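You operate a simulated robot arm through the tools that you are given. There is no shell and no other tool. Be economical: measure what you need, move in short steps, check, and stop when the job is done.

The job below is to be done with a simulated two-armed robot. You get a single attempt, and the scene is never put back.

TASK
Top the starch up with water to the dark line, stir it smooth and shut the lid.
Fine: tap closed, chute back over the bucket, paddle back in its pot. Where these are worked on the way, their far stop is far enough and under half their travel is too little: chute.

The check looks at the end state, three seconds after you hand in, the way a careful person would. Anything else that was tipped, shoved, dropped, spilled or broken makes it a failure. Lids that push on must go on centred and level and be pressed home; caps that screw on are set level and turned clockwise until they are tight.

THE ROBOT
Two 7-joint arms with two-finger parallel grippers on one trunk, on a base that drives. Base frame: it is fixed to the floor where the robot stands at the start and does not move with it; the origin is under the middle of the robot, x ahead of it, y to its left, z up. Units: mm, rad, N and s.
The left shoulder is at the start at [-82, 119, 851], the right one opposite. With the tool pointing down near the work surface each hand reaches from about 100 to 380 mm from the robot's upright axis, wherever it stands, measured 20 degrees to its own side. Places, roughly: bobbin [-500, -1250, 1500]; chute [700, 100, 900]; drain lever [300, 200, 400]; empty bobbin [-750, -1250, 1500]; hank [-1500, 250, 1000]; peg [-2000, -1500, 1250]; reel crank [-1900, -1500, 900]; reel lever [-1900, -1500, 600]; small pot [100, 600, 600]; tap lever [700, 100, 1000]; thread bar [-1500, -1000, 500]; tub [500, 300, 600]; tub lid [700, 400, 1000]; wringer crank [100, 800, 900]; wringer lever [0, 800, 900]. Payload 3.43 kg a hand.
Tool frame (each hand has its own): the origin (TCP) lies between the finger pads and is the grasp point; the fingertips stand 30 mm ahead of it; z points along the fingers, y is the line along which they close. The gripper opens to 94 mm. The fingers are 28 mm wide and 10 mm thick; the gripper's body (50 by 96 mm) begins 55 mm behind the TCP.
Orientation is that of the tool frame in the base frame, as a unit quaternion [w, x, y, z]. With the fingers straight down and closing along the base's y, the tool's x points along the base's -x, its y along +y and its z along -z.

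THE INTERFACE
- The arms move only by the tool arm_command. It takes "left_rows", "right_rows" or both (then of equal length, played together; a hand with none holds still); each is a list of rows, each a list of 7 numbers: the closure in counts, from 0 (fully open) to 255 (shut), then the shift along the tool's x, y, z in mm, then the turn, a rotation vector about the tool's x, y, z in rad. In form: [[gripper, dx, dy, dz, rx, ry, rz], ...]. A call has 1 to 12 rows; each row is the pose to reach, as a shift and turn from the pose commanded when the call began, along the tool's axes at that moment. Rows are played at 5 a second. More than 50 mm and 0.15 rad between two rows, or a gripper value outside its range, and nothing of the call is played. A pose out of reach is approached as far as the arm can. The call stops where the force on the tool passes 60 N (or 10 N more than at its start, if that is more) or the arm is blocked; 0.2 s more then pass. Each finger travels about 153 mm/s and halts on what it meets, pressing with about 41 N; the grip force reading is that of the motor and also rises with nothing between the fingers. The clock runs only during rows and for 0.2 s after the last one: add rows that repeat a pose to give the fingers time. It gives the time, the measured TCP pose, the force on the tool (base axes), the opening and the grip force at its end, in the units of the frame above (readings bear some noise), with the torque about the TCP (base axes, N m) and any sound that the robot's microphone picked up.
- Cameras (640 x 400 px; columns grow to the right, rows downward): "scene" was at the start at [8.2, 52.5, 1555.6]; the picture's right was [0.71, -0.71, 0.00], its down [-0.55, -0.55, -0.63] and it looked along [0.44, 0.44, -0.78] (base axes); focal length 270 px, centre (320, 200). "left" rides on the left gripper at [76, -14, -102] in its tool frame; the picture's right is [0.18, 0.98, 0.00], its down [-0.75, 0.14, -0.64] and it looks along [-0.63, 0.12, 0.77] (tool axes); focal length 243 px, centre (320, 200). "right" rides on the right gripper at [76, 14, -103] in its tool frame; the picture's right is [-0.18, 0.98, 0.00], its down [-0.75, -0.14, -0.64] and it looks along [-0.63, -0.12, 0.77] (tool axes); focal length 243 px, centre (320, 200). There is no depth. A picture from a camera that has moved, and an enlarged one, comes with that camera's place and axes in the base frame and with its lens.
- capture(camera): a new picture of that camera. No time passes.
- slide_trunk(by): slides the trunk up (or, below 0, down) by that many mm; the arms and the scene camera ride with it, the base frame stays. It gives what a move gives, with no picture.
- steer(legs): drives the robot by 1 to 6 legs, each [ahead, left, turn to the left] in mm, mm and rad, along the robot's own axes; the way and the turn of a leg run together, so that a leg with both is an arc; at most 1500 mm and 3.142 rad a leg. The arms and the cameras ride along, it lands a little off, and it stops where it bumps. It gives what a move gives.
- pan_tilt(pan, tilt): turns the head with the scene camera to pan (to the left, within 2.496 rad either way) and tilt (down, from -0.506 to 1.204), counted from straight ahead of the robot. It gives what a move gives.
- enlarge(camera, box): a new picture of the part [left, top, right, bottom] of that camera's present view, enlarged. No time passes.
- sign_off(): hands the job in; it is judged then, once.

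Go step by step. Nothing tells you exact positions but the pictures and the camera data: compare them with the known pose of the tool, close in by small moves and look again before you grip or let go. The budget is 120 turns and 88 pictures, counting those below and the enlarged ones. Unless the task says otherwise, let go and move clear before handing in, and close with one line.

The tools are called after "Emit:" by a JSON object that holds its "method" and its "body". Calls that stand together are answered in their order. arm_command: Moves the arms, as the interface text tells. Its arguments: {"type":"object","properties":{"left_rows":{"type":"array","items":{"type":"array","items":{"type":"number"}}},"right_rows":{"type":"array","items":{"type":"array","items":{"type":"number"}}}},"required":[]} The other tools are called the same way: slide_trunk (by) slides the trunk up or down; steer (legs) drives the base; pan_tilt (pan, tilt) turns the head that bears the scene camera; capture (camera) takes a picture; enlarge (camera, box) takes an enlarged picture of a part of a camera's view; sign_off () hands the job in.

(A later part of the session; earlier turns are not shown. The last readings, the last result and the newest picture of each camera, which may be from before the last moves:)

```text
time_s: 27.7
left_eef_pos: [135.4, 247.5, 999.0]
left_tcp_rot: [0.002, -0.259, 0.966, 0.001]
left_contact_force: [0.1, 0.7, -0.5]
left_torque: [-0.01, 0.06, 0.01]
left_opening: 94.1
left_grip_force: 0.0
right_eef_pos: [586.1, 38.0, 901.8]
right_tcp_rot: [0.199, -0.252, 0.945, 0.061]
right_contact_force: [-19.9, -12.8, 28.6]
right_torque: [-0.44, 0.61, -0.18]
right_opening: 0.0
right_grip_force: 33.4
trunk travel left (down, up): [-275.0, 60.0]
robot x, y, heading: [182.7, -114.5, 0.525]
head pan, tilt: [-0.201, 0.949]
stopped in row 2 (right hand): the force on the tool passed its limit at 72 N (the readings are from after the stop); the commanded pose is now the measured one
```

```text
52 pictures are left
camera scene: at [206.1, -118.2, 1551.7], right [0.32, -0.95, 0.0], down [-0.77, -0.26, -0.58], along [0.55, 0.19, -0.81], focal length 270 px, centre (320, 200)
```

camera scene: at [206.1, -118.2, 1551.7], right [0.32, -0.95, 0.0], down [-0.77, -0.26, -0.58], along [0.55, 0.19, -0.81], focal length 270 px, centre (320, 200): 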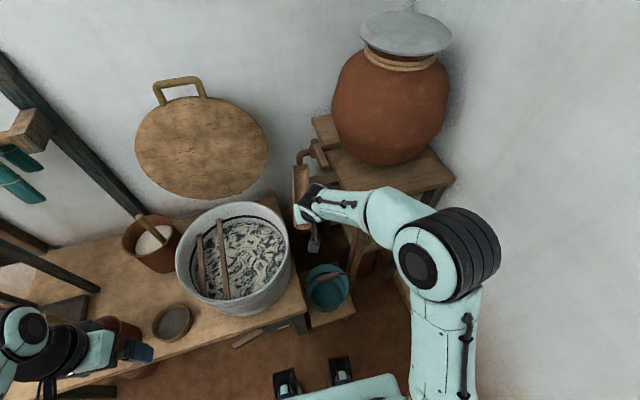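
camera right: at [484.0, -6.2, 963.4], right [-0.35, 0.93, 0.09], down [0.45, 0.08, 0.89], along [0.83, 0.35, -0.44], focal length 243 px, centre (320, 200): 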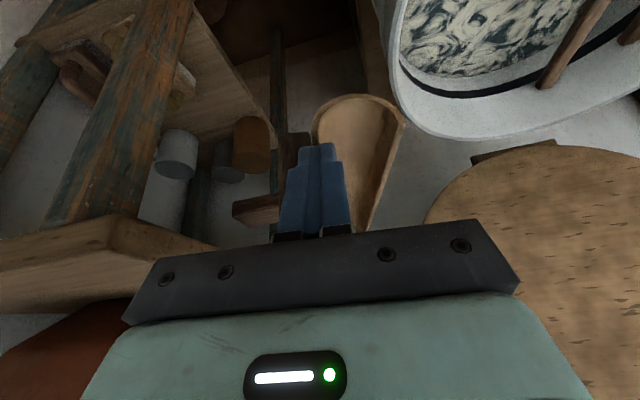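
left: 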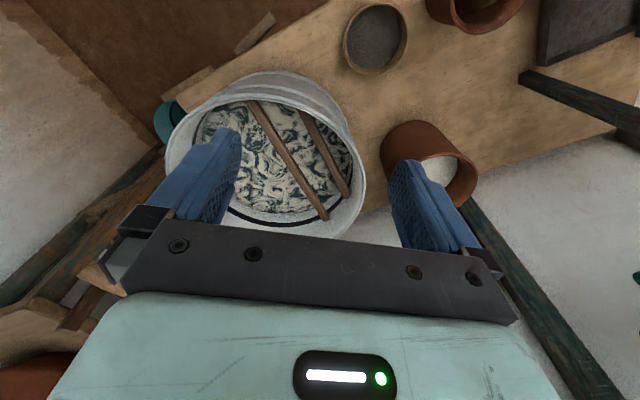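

I came down onto something dark beside the trough, perhaps the chute's own handle. I'll lift and back off to look.

Emit:
{"method": "arm_command", "body": {"right_rows": [[255, -12, 0, -28, 0, 0, 0], [255, -10, 0, -60, 0, 0, 0], [255, 25, -20, -80, 0, 0, 0], [255, 70, -40, -95, 0, 0, 0], [255, 110, -50, -100, 0, 0, 0]]}}

Emit:
{"method": "enlarge", "body": {"camera": "scene", "box": [260, 130, 380, 250]}}

Emit:
{"method": "capture", "body": {"camera": "right"}}

```text
refused: row 4 steps farther than a row can; nothing moved
```

```text
3.33 times, centred on (320, 190) of scene
camera zoom: at [206.1, -118.2, 1551.7], right [0.32, -0.95, 0.0], down [-0.77, -0.26, -0.58], along [0.55, 0.19, -0.81], focal length 901 px, centre (320, 233)
```

zoom: 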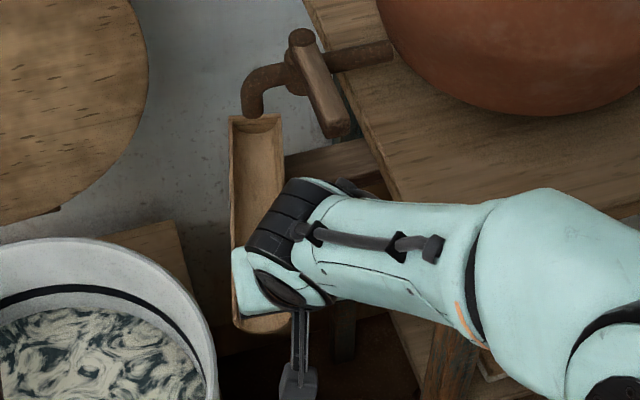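

```text
50 pictures are left
camera right: at [484.0, -6.2, 963.4], right [-0.35, 0.93, 0.09], down [0.45, 0.08, 0.89], along [0.83, 0.35, -0.44], focal length 243 px, centre (320, 200)
```

right: 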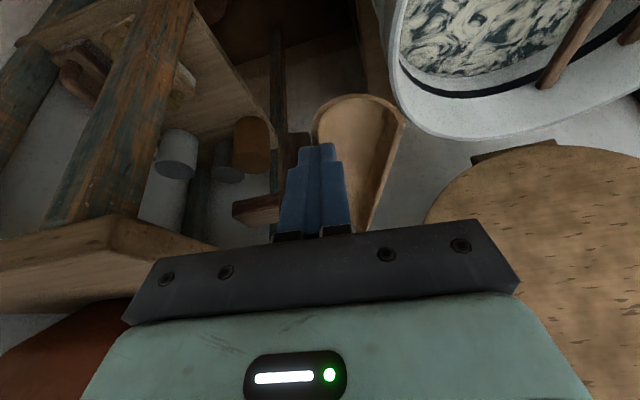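

I'll repeat the retreat with smaller steps.

Emit:
{"method": "arm_command", "body": {"right_rows": [[255, -12, 0, -28, 0, 0, 0], [255, -10, 0, -60, 0, 0, 0], [255, 20, -15, -80, 0, 0, 0], [255, 55, -25, -95, 0, 0, 0], [255, 90, -35, -100, 0, 0, 0], [255, 120, -40, -100, 0, 0, 0]]}}

Emit:
{"method": "enlarge", "body": {"camera": "scene", "box": [260, 130, 380, 250]}}

```text
time_s: 29.1
left_eef_pos: [138.0, 249.4, 999.0]
left_tcp_rot: [-0.001, -0.259, 0.966, 0.0]
left_contact_force: [0.1, 0.2, 0.3]
left_torque: [0.0, -0.02, 0.02]
left_opening: 94.1
left_grip_force: 0.2
right_eef_pos: [480.6, -73.1, 940.8]
right_tcp_rot: [0.2, -0.253, 0.945, 0.06]
right_contact_force: [-0.4, 0.3, 0.1]
right_torque: [0.01, 0.0, 0.02]
right_opening: 0.0
right_grip_force: 32.7
trunk travel left (down, up): [-275.0, 60.0]
robot x, y, heading: [183.0, -115.1, 0.527]
head pan, tilt: [-0.201, 0.949]
```

```text
3.33 times, centred on (320, 190) of scene
camera zoom: at [209.1, -116.6, 1551.4], right [0.32, -0.95, 0.0], down [-0.77, -0.26, -0.58], along [0.55, 0.19, -0.81], focal length 901 px, centre (320, 233)
```

zoom: 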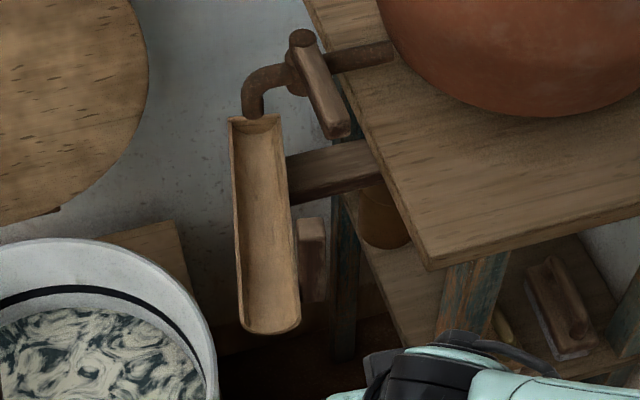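

The dark block is a handle on the chute's right side and turns with it. I'll bring the fingertips down outside of that handle, near (648,4), then push along the arc.

Emit:
{"method": "arm_command", "body": {"right_rows": [[255, -40, -4, 17, 0, 0, 0], [255, -79, -9, 34, 0, 0, 0], [255, -119, -13, 50, 0, 0, 0], [255, -157, -17, 67, 0, 0, 0], [255, -145, -17, 95, 0, 0, 0], [255, -133, -17, 123, 0, 0, 0]]}}

Emit:
{"method": "capture", "body": {"camera": "right"}}

```text
time_s: 30.5
left_eef_pos: [138.0, 250.0, 999.9]
left_tcp_rot: [0.0, -0.258, 0.966, 0.0]
left_contact_force: [-0.6, 0.1, -0.6]
left_torque: [0.03, -0.02, 0.01]
left_opening: 93.8
left_grip_force: 0.1
right_eef_pos: [636.5, -2.3, 881.7]
right_tcp_rot: [0.199, -0.253, 0.945, 0.06]
right_contact_force: [-0.6, 0.6, 1.7]
right_torque: [0.03, -0.01, 0.04]
right_opening: 0.1
right_grip_force: 32.9
trunk travel left (down, up): [-275.0, 60.0]
robot x, y, heading: [181.5, -115.8, 0.527]
head pan, tilt: [-0.201, 0.949]
```

```text
48 pictures are left
camera right: at [534.2, -45.8, 944.1], right [-0.35, 0.93, 0.09], down [0.45, 0.08, 0.89], along [0.83, 0.35, -0.45], focal length 243 px, centre (320, 200)
```

right: 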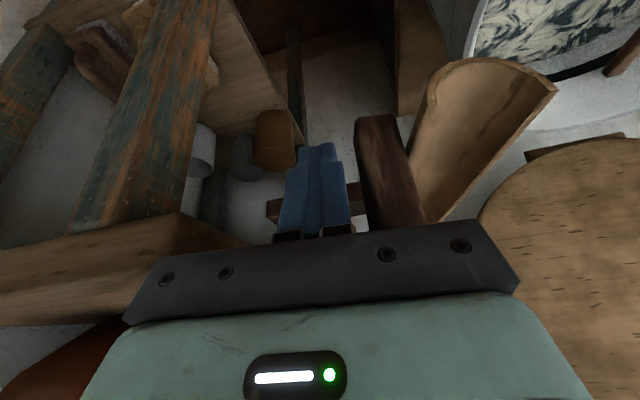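

Perfect position: the finger stands right of the handle. Now push along the arc.

Emit:
{"method": "arm_command", "body": {"right_rows": [[255, 4, 14, -2, 0, 0, 0], [255, 8, 28, -4, 0, 0, 0], [255, 10, 43, -4, 0, 0, 0], [255, 11, 59, -5, 0, 0, 0], [255, 11, 74, -5, 0, 0, 0], [255, 10, 89, -4, 0, 0, 0], [255, 7, 104, -3, 0, 0, 0], [255, 4, 119, -2, 0, 0, 0], [255, -1, 134, 0, 0, 0, 0], [255, -7, 148, 3, 0, 0, 0], [255, -12, 157, 5, 0, 0, 0], [255, -18, 165, 8, 0, 0, 0]]}}

Emit:
{"method": "enlarge", "body": {"camera": "scene", "box": [170, 130, 350, 310]}}

Emit:
{"method": "capture", "body": {"camera": "right"}}

```text
time_s: 33.1
left_eef_pos: [137.5, 250.7, 999.5]
left_tcp_rot: [-0.001, -0.259, 0.966, 0.001]
left_contact_force: [0.0, -0.2, 0.4]
left_torque: [-0.04, 0.0, 0.02]
left_opening: 94.0
left_grip_force: 0.2
right_eef_pos: [570.4, 150.9, 882.8]
right_tcp_rot: [0.199, -0.253, 0.945, 0.059]
right_contact_force: [-0.3, -0.7, -0.1]
right_torque: [0.0, -0.01, 0.04]
right_opening: 0.2
right_grip_force: 32.4
trunk travel left (down, up): [-275.0, 60.0]
robot x, y, heading: [179.9, -115.6, 0.526]
head pan, tilt: [-0.201, 0.949]
```

```text
2.22 times, centred on (260, 220) of scene
camera zoom: at [209.7, -115.9, 1551.5], right [0.32, -0.95, 0.0], down [-0.77, -0.26, -0.58], along [0.55, 0.19, -0.81], focal length 601 px, centre (453, 156)
```

zoom: 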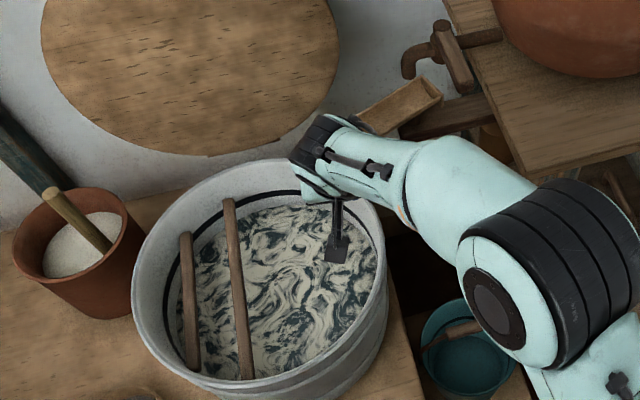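

```text
46 pictures are left
camera right: at [467.9, 109.2, 945.5], right [-0.35, 0.93, 0.09], down [0.45, 0.08, 0.89], along [0.82, 0.35, -0.45], focal length 243 px, centre (320, 200)
```

right: 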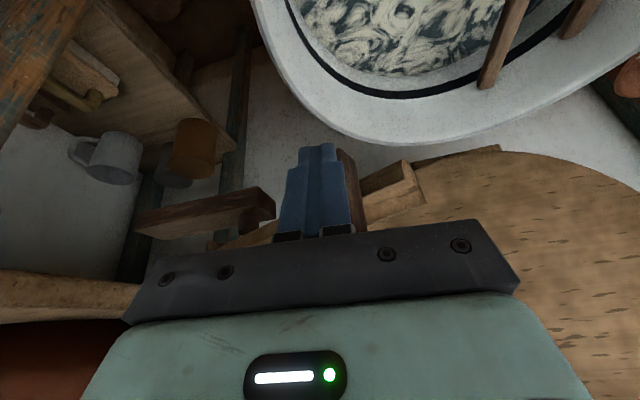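

The chute now points over the tub at about 150°, with its mouth well inside the rim. I'll back the finger off, rise, and move round to the right of the tap lever.

Emit:
{"method": "arm_command", "body": {"right_rows": [[255, 3, -25, 0, 0, 0, 0], [255, -18, -25, -41, 0, 0, 0], [255, -36, -25, -82, 0, 0, 0], [255, -38, -25, -125, 0, 0, 0], [255, -38, -70, -125, 0, 0, 0], [255, -38, -115, -125, 0, 0, 0], [255, -38, -160, -125, 0, 0, 0], [255, -38, -195, -125, 0, 0, 0]]}}

Emit:
{"method": "arm_command", "body": {"right_rows": [[255, 0, 0, 0, 0, -0.12, 0], [255, 0, 0, 0, 0, -0.24, 0], [255, 0, 0, 0, 0, -0.36, 0], [255, 0, 0, 0, 0, -0.49, 0]]}}

Emit:
{"method": "capture", "body": {"camera": "right"}}

Emit:
{"method": "enlarge", "body": {"camera": "scene", "box": [190, 110, 370, 290]}}

```text
time_s: 34.9
left_eef_pos: [139.7, 249.2, 999.0]
left_tcp_rot: [-0.001, -0.258, 0.966, 0.0]
left_contact_force: [-0.4, -0.6, -0.2]
left_torque: [0.01, -0.02, 0.0]
left_opening: 94.0
left_grip_force: 0.0
right_eef_pos: [655.7, -24.9, 1009.7]
right_tcp_rot: [0.198, -0.253, 0.945, 0.059]
right_contact_force: [-0.2, -0.5, 0.3]
right_torque: [-0.03, 0.0, 0.01]
right_opening: 0.0
right_grip_force: 32.6
trunk travel left (down, up): [-275.0, 60.0]
robot x, y, heading: [181.2, -115.6, 0.529]
head pan, tilt: [-0.201, 0.949]
```

```text
time_s: 35.9
left_eef_pos: [137.4, 249.6, 999.2]
left_tcp_rot: [-0.001, -0.258, 0.966, 0.0]
left_contact_force: [0.1, -0.4, 0.9]
left_torque: [-0.01, 0.02, 0.02]
left_opening: 94.1
left_grip_force: 0.2
right_eef_pos: [654.4, -25.3, 1009.6]
right_tcp_rot: [0.421, -0.231, 0.869, 0.12]
right_contact_force: [-0.3, 0.3, 0.3]
right_torque: [-0.01, 0.0, -0.02]
right_opening: 0.1
right_grip_force: 33.8
trunk travel left (down, up): [-275.0, 60.0]
robot x, y, heading: [178.9, -117.3, 0.522]
head pan, tilt: [-0.201, 0.949]
```

```text
45 pictures are left
camera right: at [537.9, -76.6, 1012.9], right [-0.39, 0.91, 0.16], down [0.04, -0.15, 0.99], along [0.92, 0.4, 0.02], focal length 243 px, centre (320, 200)
```

right: 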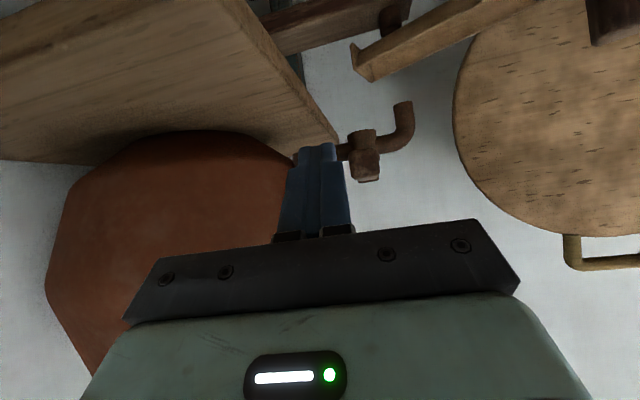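

```text
2.22 times, centred on (280, 200) of scene
camera zoom: at [209.5, -116.4, 1551.4], right [0.32, -0.95, 0.0], down [-0.77, -0.26, -0.58], along [0.55, 0.19, -0.81], focal length 601 px, centre (409, 200)
```

zoom: 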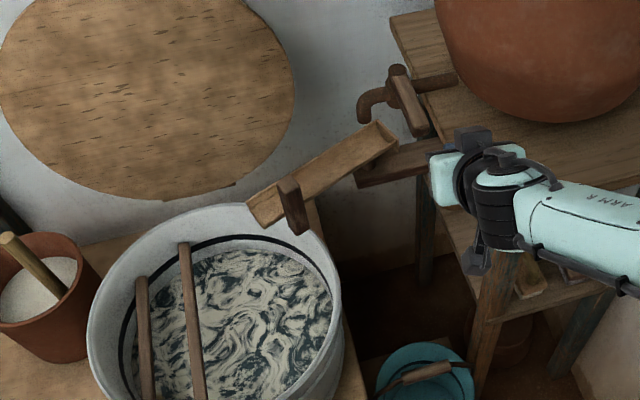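

The trough mouth is now well over the tub, and the tap lever's end is at about (698,36,992). I'll slide the fingertips forward along the lever's right side.

Emit:
{"method": "arm_command", "body": {"right_rows": [[255, 0, -8, 0, 0, 0, 0], [255, -19, -8, 24, 0, 0, 0], [255, -37, -8, 47, 0, 0, 0], [255, -34, -8, 75, 0, 0, 0]]}}

Emit:
{"method": "capture", "body": {"camera": "right"}}

```text
time_s: 36.9
left_eef_pos: [137.6, 250.2, 999.1]
left_tcp_rot: [-0.001, -0.26, 0.966, 0.0]
left_contact_force: [0.0, 0.4, 0.1]
left_torque: [0.0, 0.01, 0.0]
left_opening: 94.1
left_grip_force: 0.1
right_eef_pos: [729.7, 7.8, 989.5]
right_tcp_rot: [0.422, -0.231, 0.868, 0.118]
right_contact_force: [0.5, 0.3, 0.1]
right_torque: [0.03, -0.04, 0.01]
right_opening: 0.1
right_grip_force: 33.5
trunk travel left (down, up): [-275.0, 60.0]
robot x, y, heading: [178.7, -116.3, 0.523]
head pan, tilt: [-0.201, 0.949]
```

```text
43 pictures are left
camera right: at [612.0, -43.6, 993.0], right [-0.39, 0.91, 0.16], down [0.04, -0.15, 0.99], along [0.92, 0.39, 0.02], focal length 243 px, centre (320, 200)
```

right: 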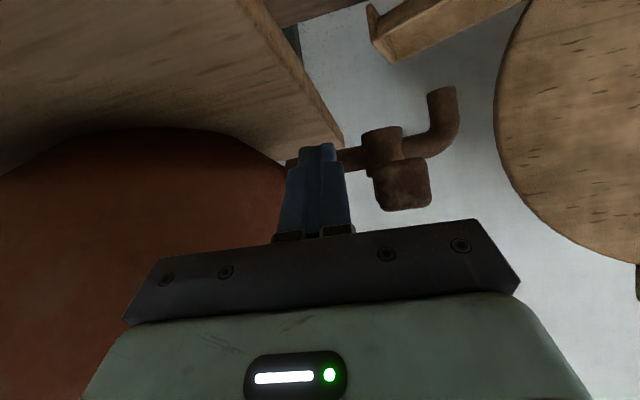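

The arm reaches fine here. I'll raise the tips to lever height and sweep left around the tap's pivot, about half of the turn first.

Emit:
{"method": "arm_command", "body": {"right_rows": [[255, -16, 0, -2, 0, 0, 0], [255, -11, 16, -9, 0, 0, 0], [255, -8, 33, -12, 0, 0, 0], [255, -8, 49, -13, 0, 0, 0], [255, -9, 65, -12, 0, 0, 0], [255, -11, 82, -9, 0, 0, 0], [255, -15, 96, -3, 0, 0, 0]]}}

Emit:
{"method": "enlarge", "body": {"camera": "scene", "box": [190, 110, 370, 290]}}

```text
time_s: 38.5
left_eef_pos: [137.7, 249.3, 998.8]
left_tcp_rot: [-0.002, -0.259, 0.966, 0.0]
left_contact_force: [0.7, 0.0, 0.4]
left_torque: [0.01, -0.03, -0.01]
left_opening: 93.8
left_grip_force: 0.1
right_eef_pos: [686.2, 94.4, 1007.5]
right_tcp_rot: [0.422, -0.231, 0.869, 0.118]
right_contact_force: [0.4, -0.4, 0.2]
right_torque: [0.0, 0.01, 0.02]
right_opening: 0.0
right_grip_force: 32.9
trunk travel left (down, up): [-275.0, 60.0]
robot x, y, heading: [181.3, -116.3, 0.521]
head pan, tilt: [-0.201, 0.949]
```

```text
2.22 times, centred on (280, 200) of scene
camera zoom: at [209.6, -115.9, 1551.4], right [0.32, -0.95, 0.0], down [-0.77, -0.26, -0.58], along [0.55, 0.19, -0.81], focal length 601 px, centre (409, 200)
```

zoom: 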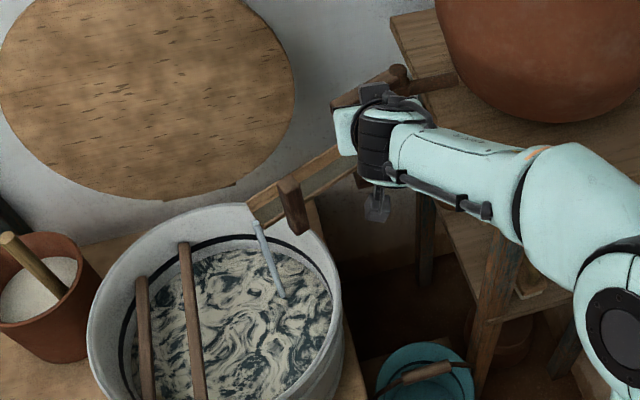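

Water is already running down the chute into the tub with the lever about two thirds round. To shut it I need to push from the lever's far side, which suits the left hand, so I'll draw the right hand back while bringing the left round beyond the lever's end.

Emit:
{"method": "arm_command", "body": {"left_rows": [[255, -37, -24, 0, 0.036, -0.074, 0.069], [255, -74, -48, -1, 0.071, -0.147, 0.138], [255, -111, -72, -1, 0.107, -0.221, 0.207], [255, -148, -96, -2, 0.142, -0.294, 0.276], [255, -185, -119, -2, 0.178, -0.368, 0.346], [255, -222, -143, -3, 0.213, -0.441, 0.415], [255, -259, -167, -3, 0.249, -0.515, 0.484], [255, -296, -191, -4, 0.284, -0.589, 0.553], [255, -333, -215, -4, 0.32, -0.662, 0.622], [255, -370, -239, -5, 0.355, -0.736, 0.691], [255, -407, -262, -5, 0.391, -0.809, 0.76], [255, -444, -286, -6, 0.4265, -0.883, 0.829]], "right_rows": [[255, 8, -5, -10, 0, 0, 0], [255, 16, -10, -20, 0, 0, 0], [255, 23, -15, -29, 0, 0, 0], [255, 31, -20, -39, 0, 0, 0], [255, 39, -25, -49, 0, 0, 0], [255, 47, -30, -59, 0, 0, 0], [255, 54, -35, -68, 0, 0, 0], [255, 62, -40, -78, 0, 0, 0], [255, 70, -45, -88, 0, 0, 0], [255, 78, -50, -98, 0, 0, 0], [255, 85, -55, -107, 0, 0, 0], [255, 93, -60, -117, 0, 0, 0]]}}

Emit:
{"method": "enlarge", "body": {"camera": "scene", "box": [160, 100, 370, 310]}}

```text
time_s: 41.1
left_eef_pos: [664.7, 223.3, 1003.7]
left_tcp_rot: [0.449, 0.167, 0.873, -0.086]
left_contact_force: [-0.3, -0.7, 0.4]
left_torque: [-0.02, 0.0, 0.0]
left_opening: 0.0
left_grip_force: 32.6
right_eef_pos: [588.4, -33.7, 1004.2]
right_tcp_rot: [0.422, -0.231, 0.869, 0.118]
right_contact_force: [1.2, 0.1, -1.5]
right_torque: [-0.03, 0.01, 0.02]
right_opening: 0.1
right_grip_force: 32.4
trunk travel left (down, up): [-275.0, 60.0]
robot x, y, heading: [178.2, -115.9, 0.526]
head pan, tilt: [-0.201, 0.949]
```

```text
1.90 times, centred on (265, 205) of scene
camera zoom: at [210.5, -116.2, 1551.4], right [0.32, -0.95, 0.0], down [-0.77, -0.26, -0.58], along [0.55, 0.19, -0.81], focal length 515 px, centre (425, 190)
```

zoom: 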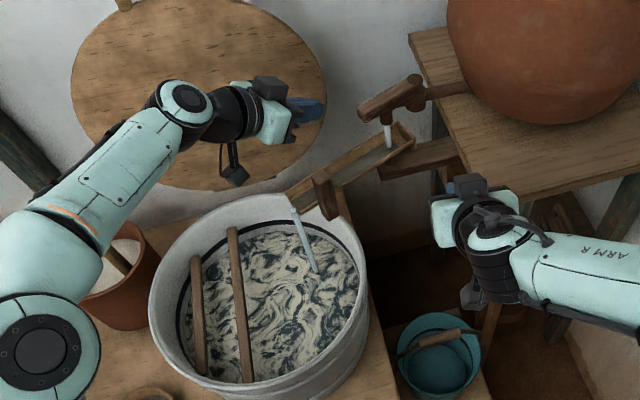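

The lever, chute and stream are clear, and the water lands well inside the tub. I'll zoom in on the tub to gauge the level against the line.

Emit:
{"method": "enlarge", "body": {"camera": "scene", "box": [210, 170, 320, 240]}}

```text
5.71 times, centred on (265, 205) of scene
camera zoom: at [210.5, -116.2, 1551.4], right [0.32, -0.95, 0.0], down [-0.77, -0.26, -0.58], along [0.55, 0.19, -0.81], focal length 1545 px, centre (634, 171)
```

zoom: 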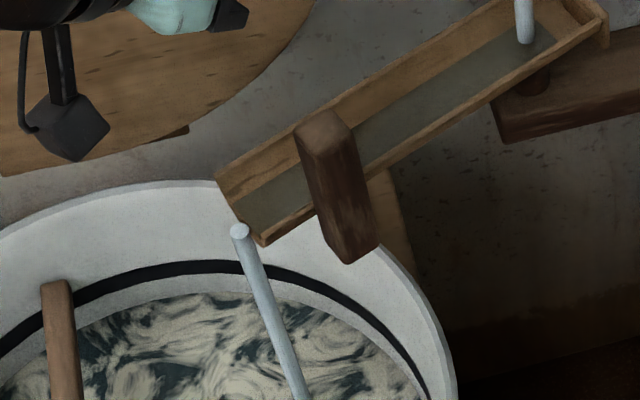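

The level is about 25 mm short and rises slowly, so there is time. I'll slide the left fingertips in along the lever's far side, ready to close, and check with the left camera.

Emit:
{"method": "arm_command", "body": {"left_rows": [[255, -19, -5, 26, 0, 0, 0], [255, -37, -9, 52, 0, 0, 0]]}}

Emit:
{"method": "capture", "body": {"camera": "left"}}

Emit:
{"method": "enlarge", "body": {"camera": "scene", "box": [210, 110, 350, 240]}}

```text
time_s: 41.7
left_eef_pos: [721.0, 190.7, 1005.9]
left_tcp_rot: [0.45, 0.165, 0.874, -0.086]
left_contact_force: [-0.3, -0.5, 0.2]
left_torque: [0.03, 0.01, -0.01]
left_opening: 0.1
left_grip_force: 32.5
right_eef_pos: [587.8, -34.3, 1005.7]
right_tcp_rot: [0.422, -0.23, 0.869, 0.119]
right_contact_force: [0.3, -0.6, 0.6]
right_torque: [0.03, -0.02, -0.01]
right_opening: 0.2
right_grip_force: 32.7
trunk travel left (down, up): [-275.0, 60.0]
robot x, y, heading: [183.3, -115.9, 0.522]
head pan, tilt: [-0.201, 0.949]
```

```text
39 pictures are left
camera left: at [598.0, 223.0, 1003.1], right [0.26, 0.95, -0.15], down [-0.03, 0.16, 0.99], along [0.97, -0.25, 0.07], focal length 243 px, centre (320, 200)
```

left: 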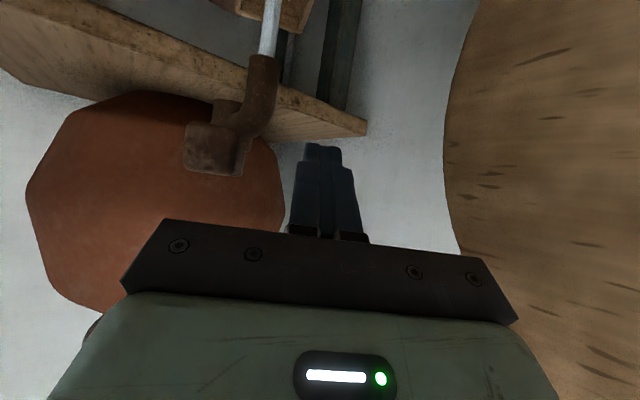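

```text
3.08 times, centred on (280, 175) of scene
camera zoom: at [210.0, -116.6, 1551.4], right [0.32, -0.95, 0.0], down [-0.77, -0.26, -0.58], along [0.55, 0.19, -0.81], focal length 832 px, centre (443, 277)
```

zoom: 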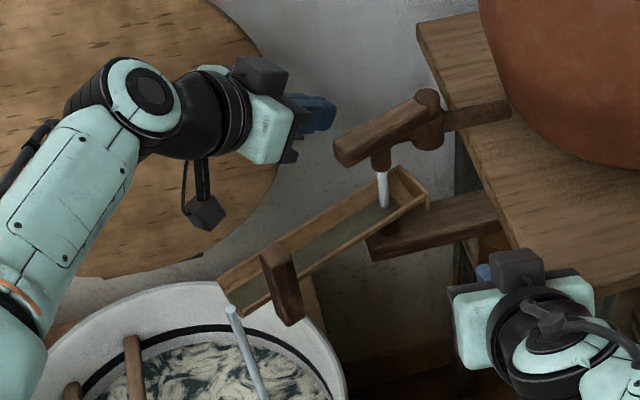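

The left finger lies along the lever's far side with about 20 mm gap, ready to close. Now I wait while the tub fills and check the level.

Emit:
{"method": "arm_command", "body": {"left_rows": [[255, 0, 0, 0, 0, 0, 0], [255, 0, 0, 0, 0, 0, 0], [255, 0, 0, 0, 0, 0, 0], [255, 0, 0, 0, 0, 0, 0], [255, 0, 0, 0, 0, 0, 0], [255, 0, 0, 0, 0, 0, 0], [255, 0, 0, 0, 0, 0, 0], [255, 0, 0, 0, 0, 0, 0], [255, 0, 0, 0, 0, 0, 0], [255, 0, 0, 0, 0, 0, 0], [255, 0, 0, 0, 0, 0, 0], [255, 0, 0, 0, 0, 0, 0]]}}

Emit:
{"method": "enlarge", "body": {"camera": "scene", "box": [210, 170, 320, 240]}}

```text
time_s: 44.3
left_eef_pos: [721.0, 191.4, 1005.6]
left_tcp_rot: [0.449, 0.165, 0.874, -0.086]
left_contact_force: [-0.3, 0.4, -0.4]
left_torque: [0.0, 0.03, -0.02]
left_opening: 0.0
left_grip_force: 32.9
right_eef_pos: [587.0, -33.0, 1003.0]
right_tcp_rot: [0.422, -0.231, 0.869, 0.118]
right_contact_force: [-0.5, -0.1, -1.1]
right_torque: [0.03, 0.04, 0.0]
right_opening: 0.1
right_grip_force: 33.4
trunk travel left (down, up): [-275.0, 60.0]
robot x, y, heading: [173.2, -117.2, 0.529]
head pan, tilt: [-0.201, 0.949]
```

```text
5.71 times, centred on (265, 205) of scene
camera zoom: at [209.6, -116.2, 1551.4], right [0.32, -0.95, 0.0], down [-0.77, -0.26, -0.58], along [0.55, 0.19, -0.81], focal length 1545 px, centre (634, 171)
```

zoom: 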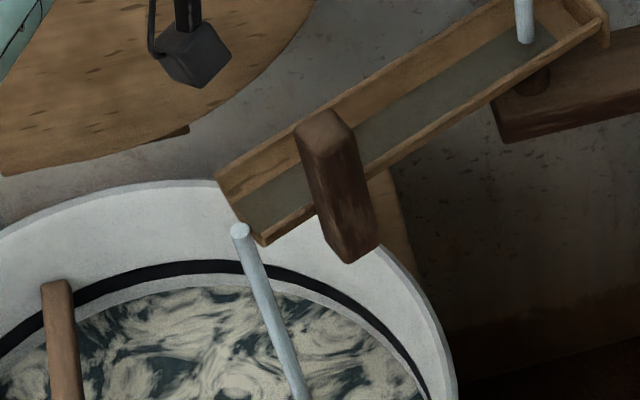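

The level rises about 2 px per second, and roughly 19 px remain to the middle of the line. I'll wait about 5 s and look again.

Emit:
{"method": "arm_command", "body": {"left_rows": [[255, 0, 0, 0, 0, 0, 0], [255, 0, 0, 0, 0, 0, 0], [255, 0, 0, 0, 0, 0, 0], [255, 0, 0, 0, 0, 0, 0], [255, 0, 0, 0, 0, 0, 0], [255, 0, 0, 0, 0, 0, 0], [255, 0, 0, 0, 0, 0, 0], [255, 0, 0, 0, 0, 0, 0], [255, 0, 0, 0, 0, 0, 0], [255, 0, 0, 0, 0, 0, 0], [255, 0, 0, 0, 0, 0, 0], [255, 0, 0, 0, 0, 0, 0]]}}

Emit:
{"method": "arm_command", "body": {"left_rows": [[255, 0, 0, 0, 0, 0, 0], [255, 0, 0, 0, 0, 0, 0], [255, 0, 0, 0, 0, 0, 0], [255, 0, 0, 0, 0, 0, 0], [255, 0, 0, 0, 0, 0, 0], [255, 0, 0, 0, 0, 0, 0], [255, 0, 0, 0, 0, 0, 0], [255, 0, 0, 0, 0, 0, 0], [255, 0, 0, 0, 0, 0, 0], [255, 0, 0, 0, 0, 0, 0]]}}

Emit:
{"method": "enlarge", "body": {"camera": "scene", "box": [210, 170, 320, 240]}}

```text
time_s: 46.9
left_eef_pos: [721.1, 191.0, 1005.7]
left_tcp_rot: [0.449, 0.165, 0.874, -0.086]
left_contact_force: [-0.6, 0.3, -0.2]
left_torque: [0.0, 0.03, -0.02]
left_opening: 0.0
left_grip_force: 33.1
right_eef_pos: [587.6, -34.2, 1004.4]
right_tcp_rot: [0.422, -0.23, 0.869, 0.119]
right_contact_force: [0.6, 0.0, 0.1]
right_torque: [-0.04, 0.0, -0.01]
right_opening: 0.1
right_grip_force: 33.2
trunk travel left (down, up): [-275.0, 60.0]
robot x, y, heading: [177.2, -117.3, 0.525]
head pan, tilt: [-0.201, 0.949]
```

```text
time_s: 49.1
left_eef_pos: [720.1, 190.9, 1004.7]
left_tcp_rot: [0.45, 0.165, 0.874, -0.085]
left_contact_force: [0.4, 0.5, 0.5]
left_torque: [0.01, -0.02, -0.02]
left_opening: 0.1
left_grip_force: 33.3
right_eef_pos: [589.1, -32.9, 1005.3]
right_tcp_rot: [0.422, -0.231, 0.869, 0.118]
right_contact_force: [-1.0, 0.3, 0.8]
right_torque: [0.01, -0.02, -0.03]
right_opening: 0.0
right_grip_force: 33.1
trunk travel left (down, up): [-275.0, 60.0]
robot x, y, heading: [180.0, -114.3, 0.525]
head pan, tilt: [-0.201, 0.949]
```

```text
5.71 times, centred on (265, 205) of scene
camera zoom: at [209.6, -116.2, 1551.4], right [0.32, -0.95, 0.0], down [-0.77, -0.26, -0.58], along [0.55, 0.19, -0.81], focal length 1545 px, centre (634, 171)
```

zoom: 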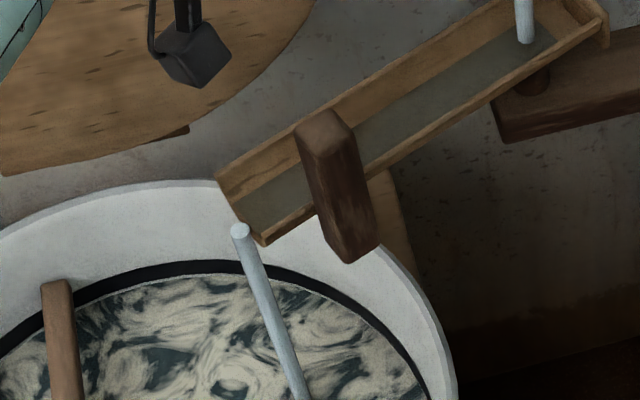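

The level has just reached the line's lower edge. I'll hold under a second more, then sweep the lever shut.

Emit:
{"method": "arm_command", "body": {"left_rows": [[255, 0, 0, 0, 0, 0, 0], [255, 0, 0, 0, 0, 0, 0], [255, 0, 0, 0, 0, 0, 0], [255, 0, 0, 0, 0, 0, 0], [255, 8, -29, -11, 0, 0, 0], [255, 10, -45, -13, 0, 0, 0], [255, 10, -62, -13, 0, 0, 0], [255, 8, -78, -11, 0, 0, 0], [255, 5, -93, -7, 0, 0, 0], [255, 0, -107, 0, 0, 0, 0], [255, -4, -116, 6, 0, 0, 0], [255, -7, -123, 10, 0, 0, 0]]}}

Emit:
{"method": "enlarge", "body": {"camera": "scene", "box": [210, 110, 350, 240]}}

```text
time_s: 51.7
left_eef_pos: [685.9, 78.6, 1005.7]
left_tcp_rot: [0.449, 0.164, 0.874, -0.084]
left_contact_force: [-9.1, 12.4, 2.3]
left_torque: [0.03, -0.03, 0.14]
left_opening: 0.3
left_grip_force: 32.4
right_eef_pos: [586.4, -31.7, 1005.0]
right_tcp_rot: [0.422, -0.231, 0.869, 0.118]
right_contact_force: [0.5, -0.4, 0.2]
right_torque: [-0.01, -0.01, 0.0]
right_opening: 0.1
right_grip_force: 33.4
trunk travel left (down, up): [-275.0, 60.0]
robot x, y, heading: [181.7, -118.4, 0.527]
head pan, tilt: [-0.201, 0.949]
```

```text
3.08 times, centred on (280, 175) of scene
camera zoom: at [208.0, -113.9, 1551.5], right [0.32, -0.95, 0.0], down [-0.77, -0.26, -0.58], along [0.55, 0.19, -0.81], focal length 832 px, centre (443, 277)
```

zoom: 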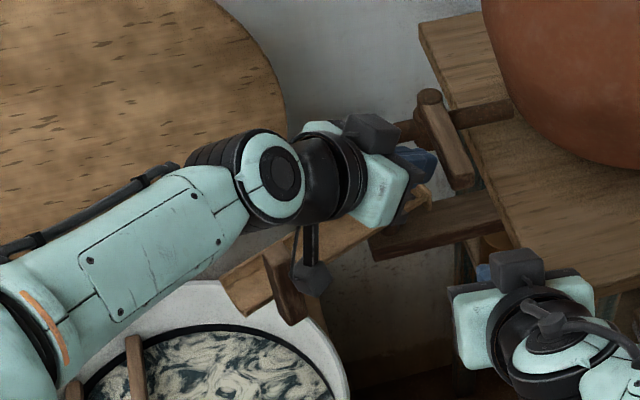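

The tap is shut against its stop, the stream has ended and the level sits at the line. Now the left hand backs off the lever and goes down on the far side of the chute to push it back over the bucket.

Emit:
{"method": "arm_command", "body": {"left_rows": [[255, 0, 15, 0, 0, 0, 0], [255, 0, 30, 0, 0, 0, 0], [255, 18, 62, -25, 0, 0, 0], [255, 36, 93, -50, 0, 0, 0], [255, 54, 125, -75, 0, 0, 0], [255, 71, 156, -100, 0, 0, 0], [255, 105, 156, -76, 0, 0, 0], [255, 139, 156, -52, 0, 0, 0], [255, 172, 156, -28, 0, 0, 0]]}}

Emit:
{"method": "enlarge", "body": {"camera": "scene", "box": [180, 110, 350, 270]}}

```text
time_s: 53.7
left_eef_pos: [631.1, 260.4, 879.0]
left_tcp_rot: [0.449, 0.166, 0.873, -0.087]
left_contact_force: [1.0, -0.8, -0.2]
left_torque: [-0.03, 0.0, 0.01]
left_opening: 0.0
left_grip_force: 33.2
right_eef_pos: [588.0, -32.7, 1005.6]
right_tcp_rot: [0.422, -0.231, 0.869, 0.119]
right_contact_force: [-0.7, 0.2, 0.3]
right_torque: [0.02, 0.01, 0.0]
right_opening: 0.0
right_grip_force: 32.9
trunk travel left (down, up): [-275.0, 60.0]
robot x, y, heading: [181.3, -115.0, 0.526]
head pan, tilt: [-0.201, 0.949]
```

```text
2.50 times, centred on (265, 190) of scene
camera zoom: at [209.9, -115.8, 1551.4], right [0.32, -0.95, 0.0], down [-0.77, -0.26, -0.58], along [0.55, 0.19, -0.81], focal length 676 px, centre (458, 225)
```

zoom: 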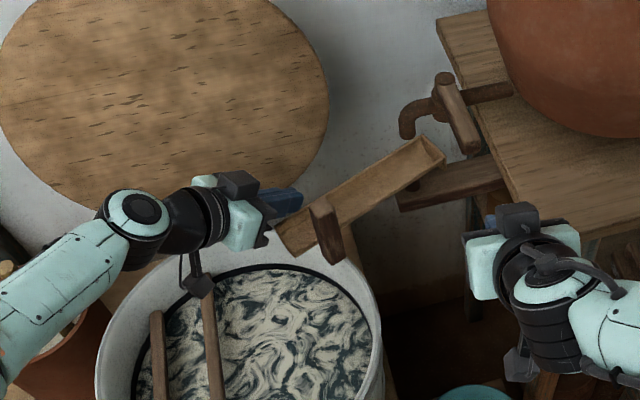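

The finger lies along the chute's far wall and the lever is back as it was. I'll sweep the chute back, drawing the right hand away at the same time.

Emit:
{"method": "arm_command", "body": {"left_rows": [[255, 3, -12, -4, 0, 0, 0], [255, 6, -24, -8, 0, 0, 0], [255, 7, -37, -10, 0, 0, 0], [255, 8, -50, -12, 0, 0, 0], [255, 8, -63, -12, 0, 0, 0], [255, 8, -76, -11, 0, 0, 0], [255, 6, -103, -8, 0, 0, 0], [255, 1, -127, -1, 0, 0, 0], [255, -3, -139, 4, 0, 0, 0], [255, -7, -150, 10, 0, 0, 0], [255, -12, -160, 16, 0, 0, 0], [255, -16, -170, 23, 0, 0, 0]], "right_rows": [[255, 5, -4, -6, 0, 0, 0], [255, 10, -8, -12, 0, 0, 0], [255, 15, -12, -18, 0, 0, 0], [255, 20, -16, -24, 0, 0, 0], [255, 25, -20, -30, 0, 0, 0], [255, 30, -24, -36, 0, 0, 0], [255, 35, -28, -42, 0, 0, 0], [255, 40, -32, -48, 0, 0, 0], [255, 45, -36, -54, 0, 0, 0], [255, 50, -40, -60, 0, 0, 0], [255, 55, -44, -66, 0, 0, 0], [255, 60, -48, -72, 0, 0, 0]]}}

Emit:
{"method": "enlarge", "body": {"camera": "scene", "box": [230, 130, 390, 290]}}

```text
time_s: 56.3
left_eef_pos: [594.7, 93.9, 879.1]
left_tcp_rot: [0.449, 0.166, 0.874, -0.085]
left_contact_force: [1.1, -0.5, 1.0]
left_torque: [0.03, 0.01, -0.01]
left_opening: 0.2
left_grip_force: 32.5
right_eef_pos: [537.8, -116.6, 1005.0]
right_tcp_rot: [0.421, -0.23, 0.869, 0.118]
right_contact_force: [-0.5, 0.3, 0.3]
right_torque: [0.0, 0.0, -0.02]
right_opening: 0.0
right_grip_force: 33.0
right hand out of reach, approached as far as the arm can: row 12
trunk travel left (down, up): [-275.0, 60.0]
robot x, y, heading: [178.5, -115.7, 0.523]
head pan, tilt: [-0.201, 0.949]
```

```text
2.50 times, centred on (310, 210) of scene
camera zoom: at [209.7, -116.6, 1551.4], right [0.32, -0.95, 0.0], down [-0.77, -0.26, -0.58], along [0.55, 0.19, -0.81], focal length 676 px, centre (345, 175)
```

zoom: 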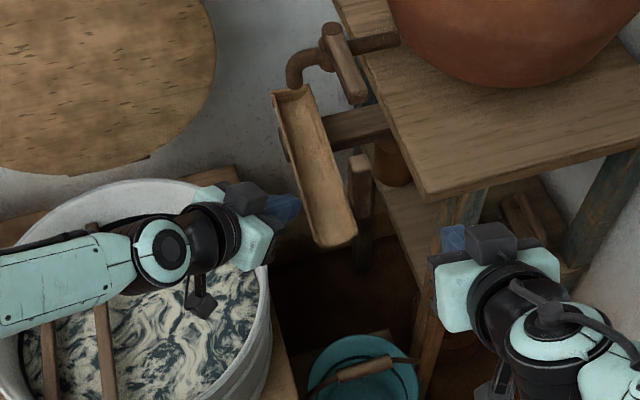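

The chute is at about 214°, and it started at about 221°. A small further push brings it to its original place.

Emit:
{"method": "arm_command", "body": {"left_rows": [[255, -4, -7, 6, 0, 0, 0], [255, -9, -14, 12, 0, 0, 0], [255, -11, -17, 16, 0, 0, 0], [255, -13, -18, 18, 0, 0, 0], [255, -13, -18, 18, 0, 0, 0]]}}

Emit:
{"method": "enlarge", "body": {"camera": "scene", "box": [230, 130, 390, 290]}}

```text
time_s: 57.5
left_eef_pos: [604.9, 73.6, 881.0]
left_tcp_rot: [0.449, 0.164, 0.874, -0.085]
left_contact_force: [-28.3, 18.7, 8.4]
left_torque: [0.01, 0.12, -0.1]
left_opening: 0.1
left_grip_force: 33.0
right_eef_pos: [534.1, -116.0, 1007.1]
right_tcp_rot: [0.422, -0.232, 0.869, 0.118]
right_contact_force: [-0.3, 0.6, 0.6]
right_torque: [0.02, 0.01, 0.0]
right_opening: 0.1
right_grip_force: 32.9
trunk travel left (down, up): [-275.0, 60.0]
robot x, y, heading: [182.5, -117.1, 0.527]
head pan, tilt: [-0.201, 0.949]
```

```text
2.50 times, centred on (310, 210) of scene
camera zoom: at [204.7, -113.7, 1551.5], right [0.32, -0.95, 0.0], down [-0.77, -0.26, -0.58], along [0.55, 0.18, -0.81], focal length 676 px, centre (345, 175)
```

zoom: 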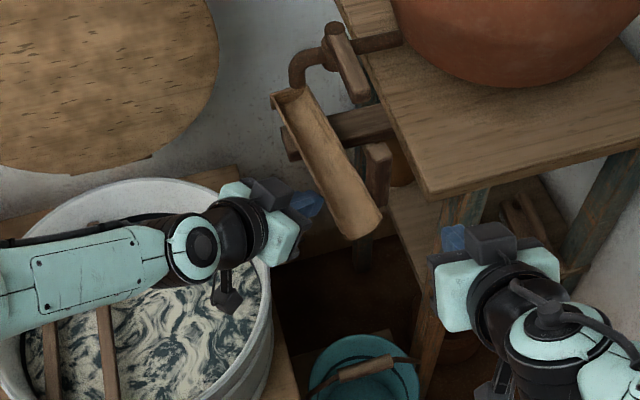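

The chute is back against its original stop over the bucket. I'll lift the left hand clear, fold it back upright, and bring the right hand in as well.

Emit:
{"method": "arm_command", "body": {"left_rows": [[255, 0, 12, 0, 0, 0, 0], [255, 0, 25, 0, 0, 0, 0], [255, -35, 25, -25, 0, 0, 0], [255, -70, 25, -50, 0, 0, 0], [255, -106, 25, -75, 0, 0, 0]]}}

Emit:
{"method": "arm_command", "body": {"left_rows": [[255, 24, -4, -32, -0.043, 0.088, -0.083], [255, 48, -9, -63, -0.085, 0.177, -0.166], [255, 71, -13, -95, -0.128, 0.265, -0.249], [255, 95, -18, -126, -0.17, 0.353, -0.332], [255, 119, -22, -158, -0.213, 0.442, -0.415], [255, 143, -27, -190, -0.256, 0.53, -0.498], [255, 167, -31, -221, -0.298, 0.618, -0.58], [255, 190, -36, -253, -0.341, 0.706, -0.663], [255, 214, -40, -284, -0.384, 0.795, -0.746], [255, 238, -45, -316, -0.4265, 0.883, -0.829]]}}

Emit:
{"method": "arm_command", "body": {"right_rows": [[255, 5, 0, -10, 0, 0.12, 0], [255, 10, 0, -20, 0, 0.24, 0], [255, 15, 0, -30, 0, 0.36, 0], [255, 20, 0, -40, 0, 0.48, 0], [255, 25, 0, -50, 0, 0.6, 0], [255, 30, 0, -60, 0, 0.72, 0], [255, 35, 0, -70, 0, 0.84, 0], [255, 50, 10, -90, 0, 0.9, 0]]}}

Emit:
{"method": "steer", "body": {"legs": [[-40, 0, 0], [0, 430, 0]]}}

Emit:
{"method": "pan_tilt", "body": {"pan": 0.1, "tilt": 1.0}}

Emit:
{"method": "capture", "body": {"camera": "scene"}}

```text
time_s: 58.7
left_eef_pos: [616.8, 90.7, 1010.8]
left_tcp_rot: [0.449, 0.167, 0.873, -0.087]
left_contact_force: [0.6, 0.5, -0.7]
left_torque: [0.0, -0.04, 0.01]
left_opening: 0.0
left_grip_force: 33.2
right_eef_pos: [537.4, -117.5, 1006.1]
right_tcp_rot: [0.422, -0.231, 0.869, 0.119]
right_contact_force: [0.2, -1.3, -0.3]
right_torque: [-0.02, -0.01, 0.02]
right_opening: 0.0
right_grip_force: 33.0
trunk travel left (down, up): [-275.0, 60.0]
robot x, y, heading: [179.6, -113.3, 0.529]
head pan, tilt: [-0.201, 0.949]
```

```text
time_s: 60.9
left_eef_pos: [233.3, 194.6, 1000.4]
left_tcp_rot: [-0.001, -0.259, 0.966, 0.0]
left_contact_force: [0.6, 0.8, 0.6]
left_torque: [0.04, 0.02, -0.02]
left_opening: 0.0
left_grip_force: 32.8
right_eef_pos: [538.2, -117.9, 1005.8]
right_tcp_rot: [0.421, -0.23, 0.869, 0.118]
right_contact_force: [-0.8, -0.1, -0.5]
right_torque: [-0.01, 0.0, -0.01]
right_opening: 0.2
right_grip_force: 32.8
trunk travel left (down, up): [-275.0, 60.0]
robot x, y, heading: [182.0, -117.6, 0.524]
head pan, tilt: [-0.201, 0.949]
```

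```text
time_s: 62.7
left_eef_pos: [231.5, 193.9, 1000.0]
left_tcp_rot: [0.001, -0.259, 0.966, -0.001]
left_contact_force: [-0.3, 0.6, 0.0]
left_torque: [0.03, 0.0, -0.01]
left_opening: 0.0
left_grip_force: 32.8
right_eef_pos: [443.3, -160.5, 1022.3]
right_tcp_rot: [0.001, -0.26, 0.966, 0.006]
right_contact_force: [-0.2, -0.3, -0.6]
right_torque: [0.0, -0.02, 0.0]
right_opening: 0.2
right_grip_force: 32.9
trunk travel left (down, up): [-275.0, 60.0]
robot x, y, heading: [180.1, -116.2, 0.522]
head pan, tilt: [-0.201, 0.949]
```

```text
time_s: 67.6
left_eef_pos: [-20.5, 549.1, 1001.1]
left_tcp_rot: [0.0, -0.263, 0.965, 0.0]
left_contact_force: [-0.3, -0.3, 0.5]
left_torque: [0.01, 0.01, 0.0]
left_opening: 0.0
left_grip_force: 32.9
right_eef_pos: [190.7, 195.6, 1021.4]
right_tcp_rot: [0.001, -0.262, 0.965, 0.006]
right_contact_force: [0.1, 0.5, -0.1]
right_torque: [0.04, -0.04, -0.01]
right_opening: 0.1
right_grip_force: 32.8
trunk travel left (down, up): [-275.0, 60.0]
robot x, y, heading: [-70.3, 237.1, 0.533]
head pan, tilt: [-0.201, 0.949]
```

```text
time_s: 68.4
left_eef_pos: [-22.2, 548.9, 1000.1]
left_tcp_rot: [-0.001, -0.262, 0.965, -0.001]
left_contact_force: [-0.1, -0.2, 0.2]
left_torque: [0.0, 0.02, -0.01]
left_opening: 0.1
left_grip_force: 33.0
right_eef_pos: [190.9, 196.2, 1022.2]
right_tcp_rot: [0.002, -0.263, 0.965, 0.006]
right_contact_force: [0.3, -0.3, 0.1]
right_torque: [0.02, 0.0, -0.01]
right_opening: 0.3
right_grip_force: 33.0
trunk travel left (down, up): [-275.0, 60.0]
robot x, y, heading: [-73.8, 236.8, 0.531]
head pan, tilt: [0.099, 1.0]
```

```text
31 pictures are left
camera scene: at [-56.2, 255.2, 1547.9], right [0.59, -0.81, 0.0], down [-0.68, -0.5, -0.54], along [0.44, 0.32, -0.84], focal length 270 px, centre (320, 200)
```

scene: 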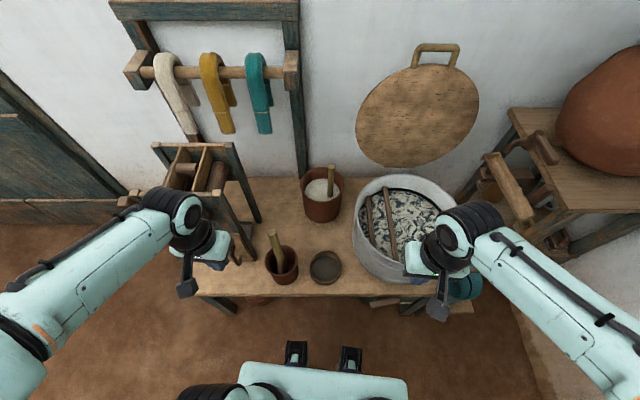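

Both pots with sticks are visible. I'll zoom in on them and on the left wrist's view to choose and locate the paddle.

Emit:
{"method": "enlarge", "body": {"camera": "scene", "box": [230, 150, 370, 300]}}

Emit:
{"method": "capture", "body": {"camera": "left"}}

```text
2.67 times, centred on (300, 225) of scene
camera zoom: at [-56.2, 255.2, 1547.9], right [0.59, -0.81, 0.0], down [-0.68, -0.5, -0.54], along [0.44, 0.32, -0.84], focal length 721 px, centre (373, 133)
```

zoom: 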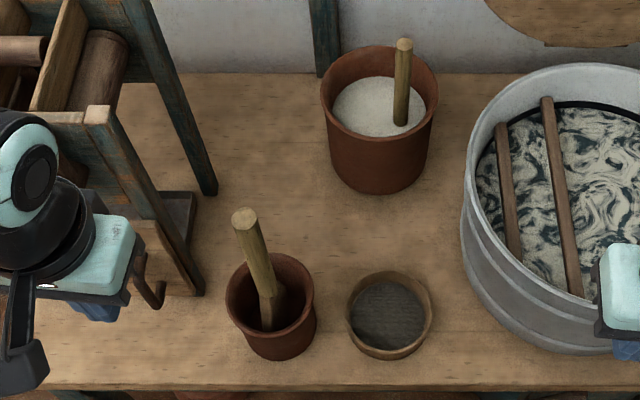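

```text
29 pictures are left
camera left: at [-78.9, 497.9, 1103.8], right [-0.66, 0.76, 0.0], down [0.58, 0.5, 0.64], along [0.48, 0.42, -0.77], focal length 243 px, centre (320, 200)
```

left: 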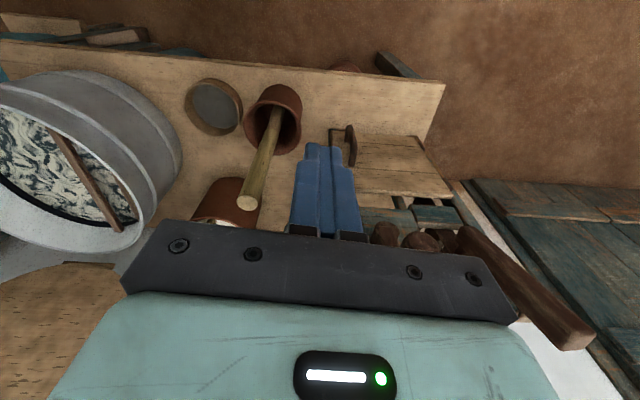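

The front pot holds the long paddle, standing nearly upright with its top at about (132,559,873). I'll open the left gripper and go above it.

Emit:
{"method": "arm_command", "body": {"left_rows": [[0, -35, -17, 0, 0, 0, 0], [0, -70, -35, 0, 0, 0, 0], [0, -105, -52, 0, 0, 0, 0], [0, -137, -69, 0, 0, 0, 0], [0, -137, -69, 50, 0, 0, 0], [0, -137, -69, 75, 0, 0, 0]]}}

Emit:
{"method": "capture", "body": {"camera": "left"}}

```text
time_s: 69.8
left_eef_pos: [129.3, 558.4, 926.5]
left_tcp_rot: [-0.001, -0.261, 0.965, 0.0]
left_contact_force: [0.3, 0.5, -0.6]
left_torque: [0.03, -0.03, -0.03]
left_opening: 93.8
left_grip_force: 0.1
right_eef_pos: [191.1, 196.0, 1021.7]
right_tcp_rot: [0.001, -0.263, 0.965, 0.006]
right_contact_force: [-0.2, 0.1, 0.8]
right_torque: [0.02, -0.01, -0.03]
right_opening: 0.3
right_grip_force: 33.3
trunk travel left (down, up): [-275.0, 60.0]
robot x, y, heading: [-74.6, 233.7, 0.53]
head pan, tilt: [0.099, 1.0]
```

```text
28 pictures are left
camera left: at [72.3, 507.3, 1029.5], right [-0.66, 0.75, 0.0], down [0.58, 0.5, 0.64], along [0.48, 0.42, -0.77], focal length 243 px, centre (320, 200)
```

left: 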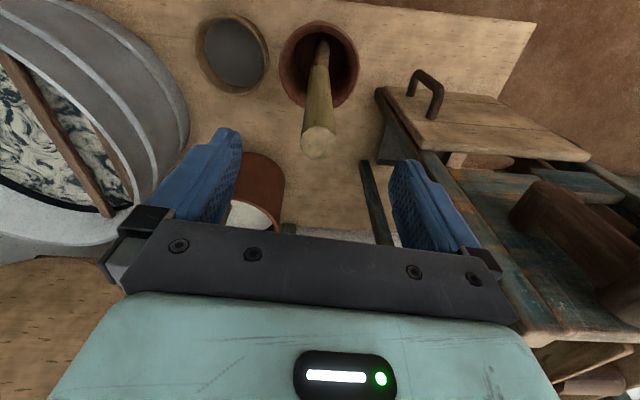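

The top lies right between the fingers as computed. I'll lower 88 mm, close on the handle, and lift straight up.

Emit:
{"method": "arm_command", "body": {"left_rows": [[0, -3, 0, 30, 0, 0, 0], [0, -3, 0, 60, 0, 0, 0], [0, -3, 0, 88, 0, 0, 0], [255, -3, 0, 88, 0, 0, 0], [255, -3, 0, 88, 0, 0, 0], [255, -3, 0, 88, 0, 0, 0], [255, -3, 0, 88, 0, 0, 0]]}}

Emit:
{"method": "arm_command", "body": {"left_rows": [[255, 0, 0, -20, 0, 0, 0], [255, 0, 0, -50, 0, 0, 0], [255, 0, 0, -85, 0, 0, 0], [255, 0, 0, -120, 0, 0, 0], [255, 0, 0, -155, 0, 0, 0], [255, 0, 0, -180, 0, 0, 0]]}}

Emit:
{"method": "enlarge", "body": {"camera": "scene", "box": [200, 130, 380, 320]}}

```text
time_s: 71.4
left_eef_pos: [133.6, 562.5, 837.9]
left_tcp_rot: [0.0, -0.262, 0.965, 0.0]
left_contact_force: [-0.3, -0.2, -0.7]
left_torque: [0.03, -0.04, -0.01]
left_opening: 26.7
left_grip_force: 40.6
right_eef_pos: [191.6, 195.8, 1021.0]
right_tcp_rot: [0.002, -0.262, 0.965, 0.006]
right_contact_force: [-0.4, 0.4, 0.1]
right_torque: [0.0, 0.0, 0.0]
right_opening: 0.0
right_grip_force: 33.5
trunk travel left (down, up): [-275.0, 60.0]
robot x, y, heading: [-69.6, 238.9, 0.536]
head pan, tilt: [0.099, 1.0]
```

```text
time_s: 72.8
left_eef_pos: [134.1, 561.9, 1017.5]
left_tcp_rot: [-0.001, -0.262, 0.965, 0.0]
left_contact_force: [-0.2, -0.3, -1.9]
left_torque: [0.01, -0.01, -0.01]
left_opening: 26.5
left_grip_force: 41.0
right_eef_pos: [190.3, 196.3, 1021.2]
right_tcp_rot: [0.002, -0.262, 0.965, 0.007]
right_contact_force: [0.1, -0.9, 0.2]
right_torque: [-0.01, -0.02, 0.0]
right_opening: 0.1
right_grip_force: 33.0
trunk travel left (down, up): [-275.0, 60.0]
robot x, y, heading: [-71.5, 238.0, 0.531]
head pan, tilt: [0.099, 1.0]
```

```text
2.11 times, centred on (290, 225) of scene
camera zoom: at [-56.3, 255.3, 1547.8], right [0.59, -0.81, 0.0], down [-0.68, -0.5, -0.54], along [0.44, 0.32, -0.84], focal length 569 px, centre (383, 147)
```

zoom: 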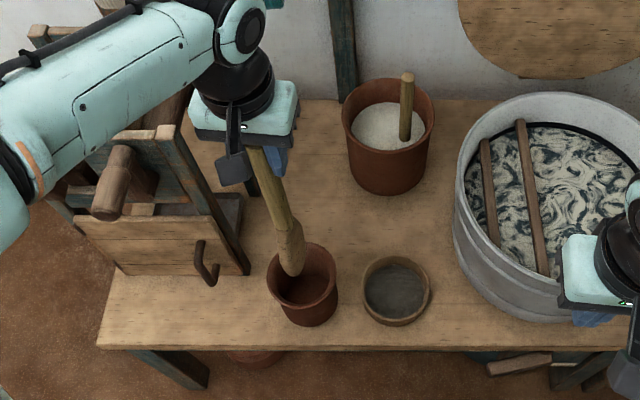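

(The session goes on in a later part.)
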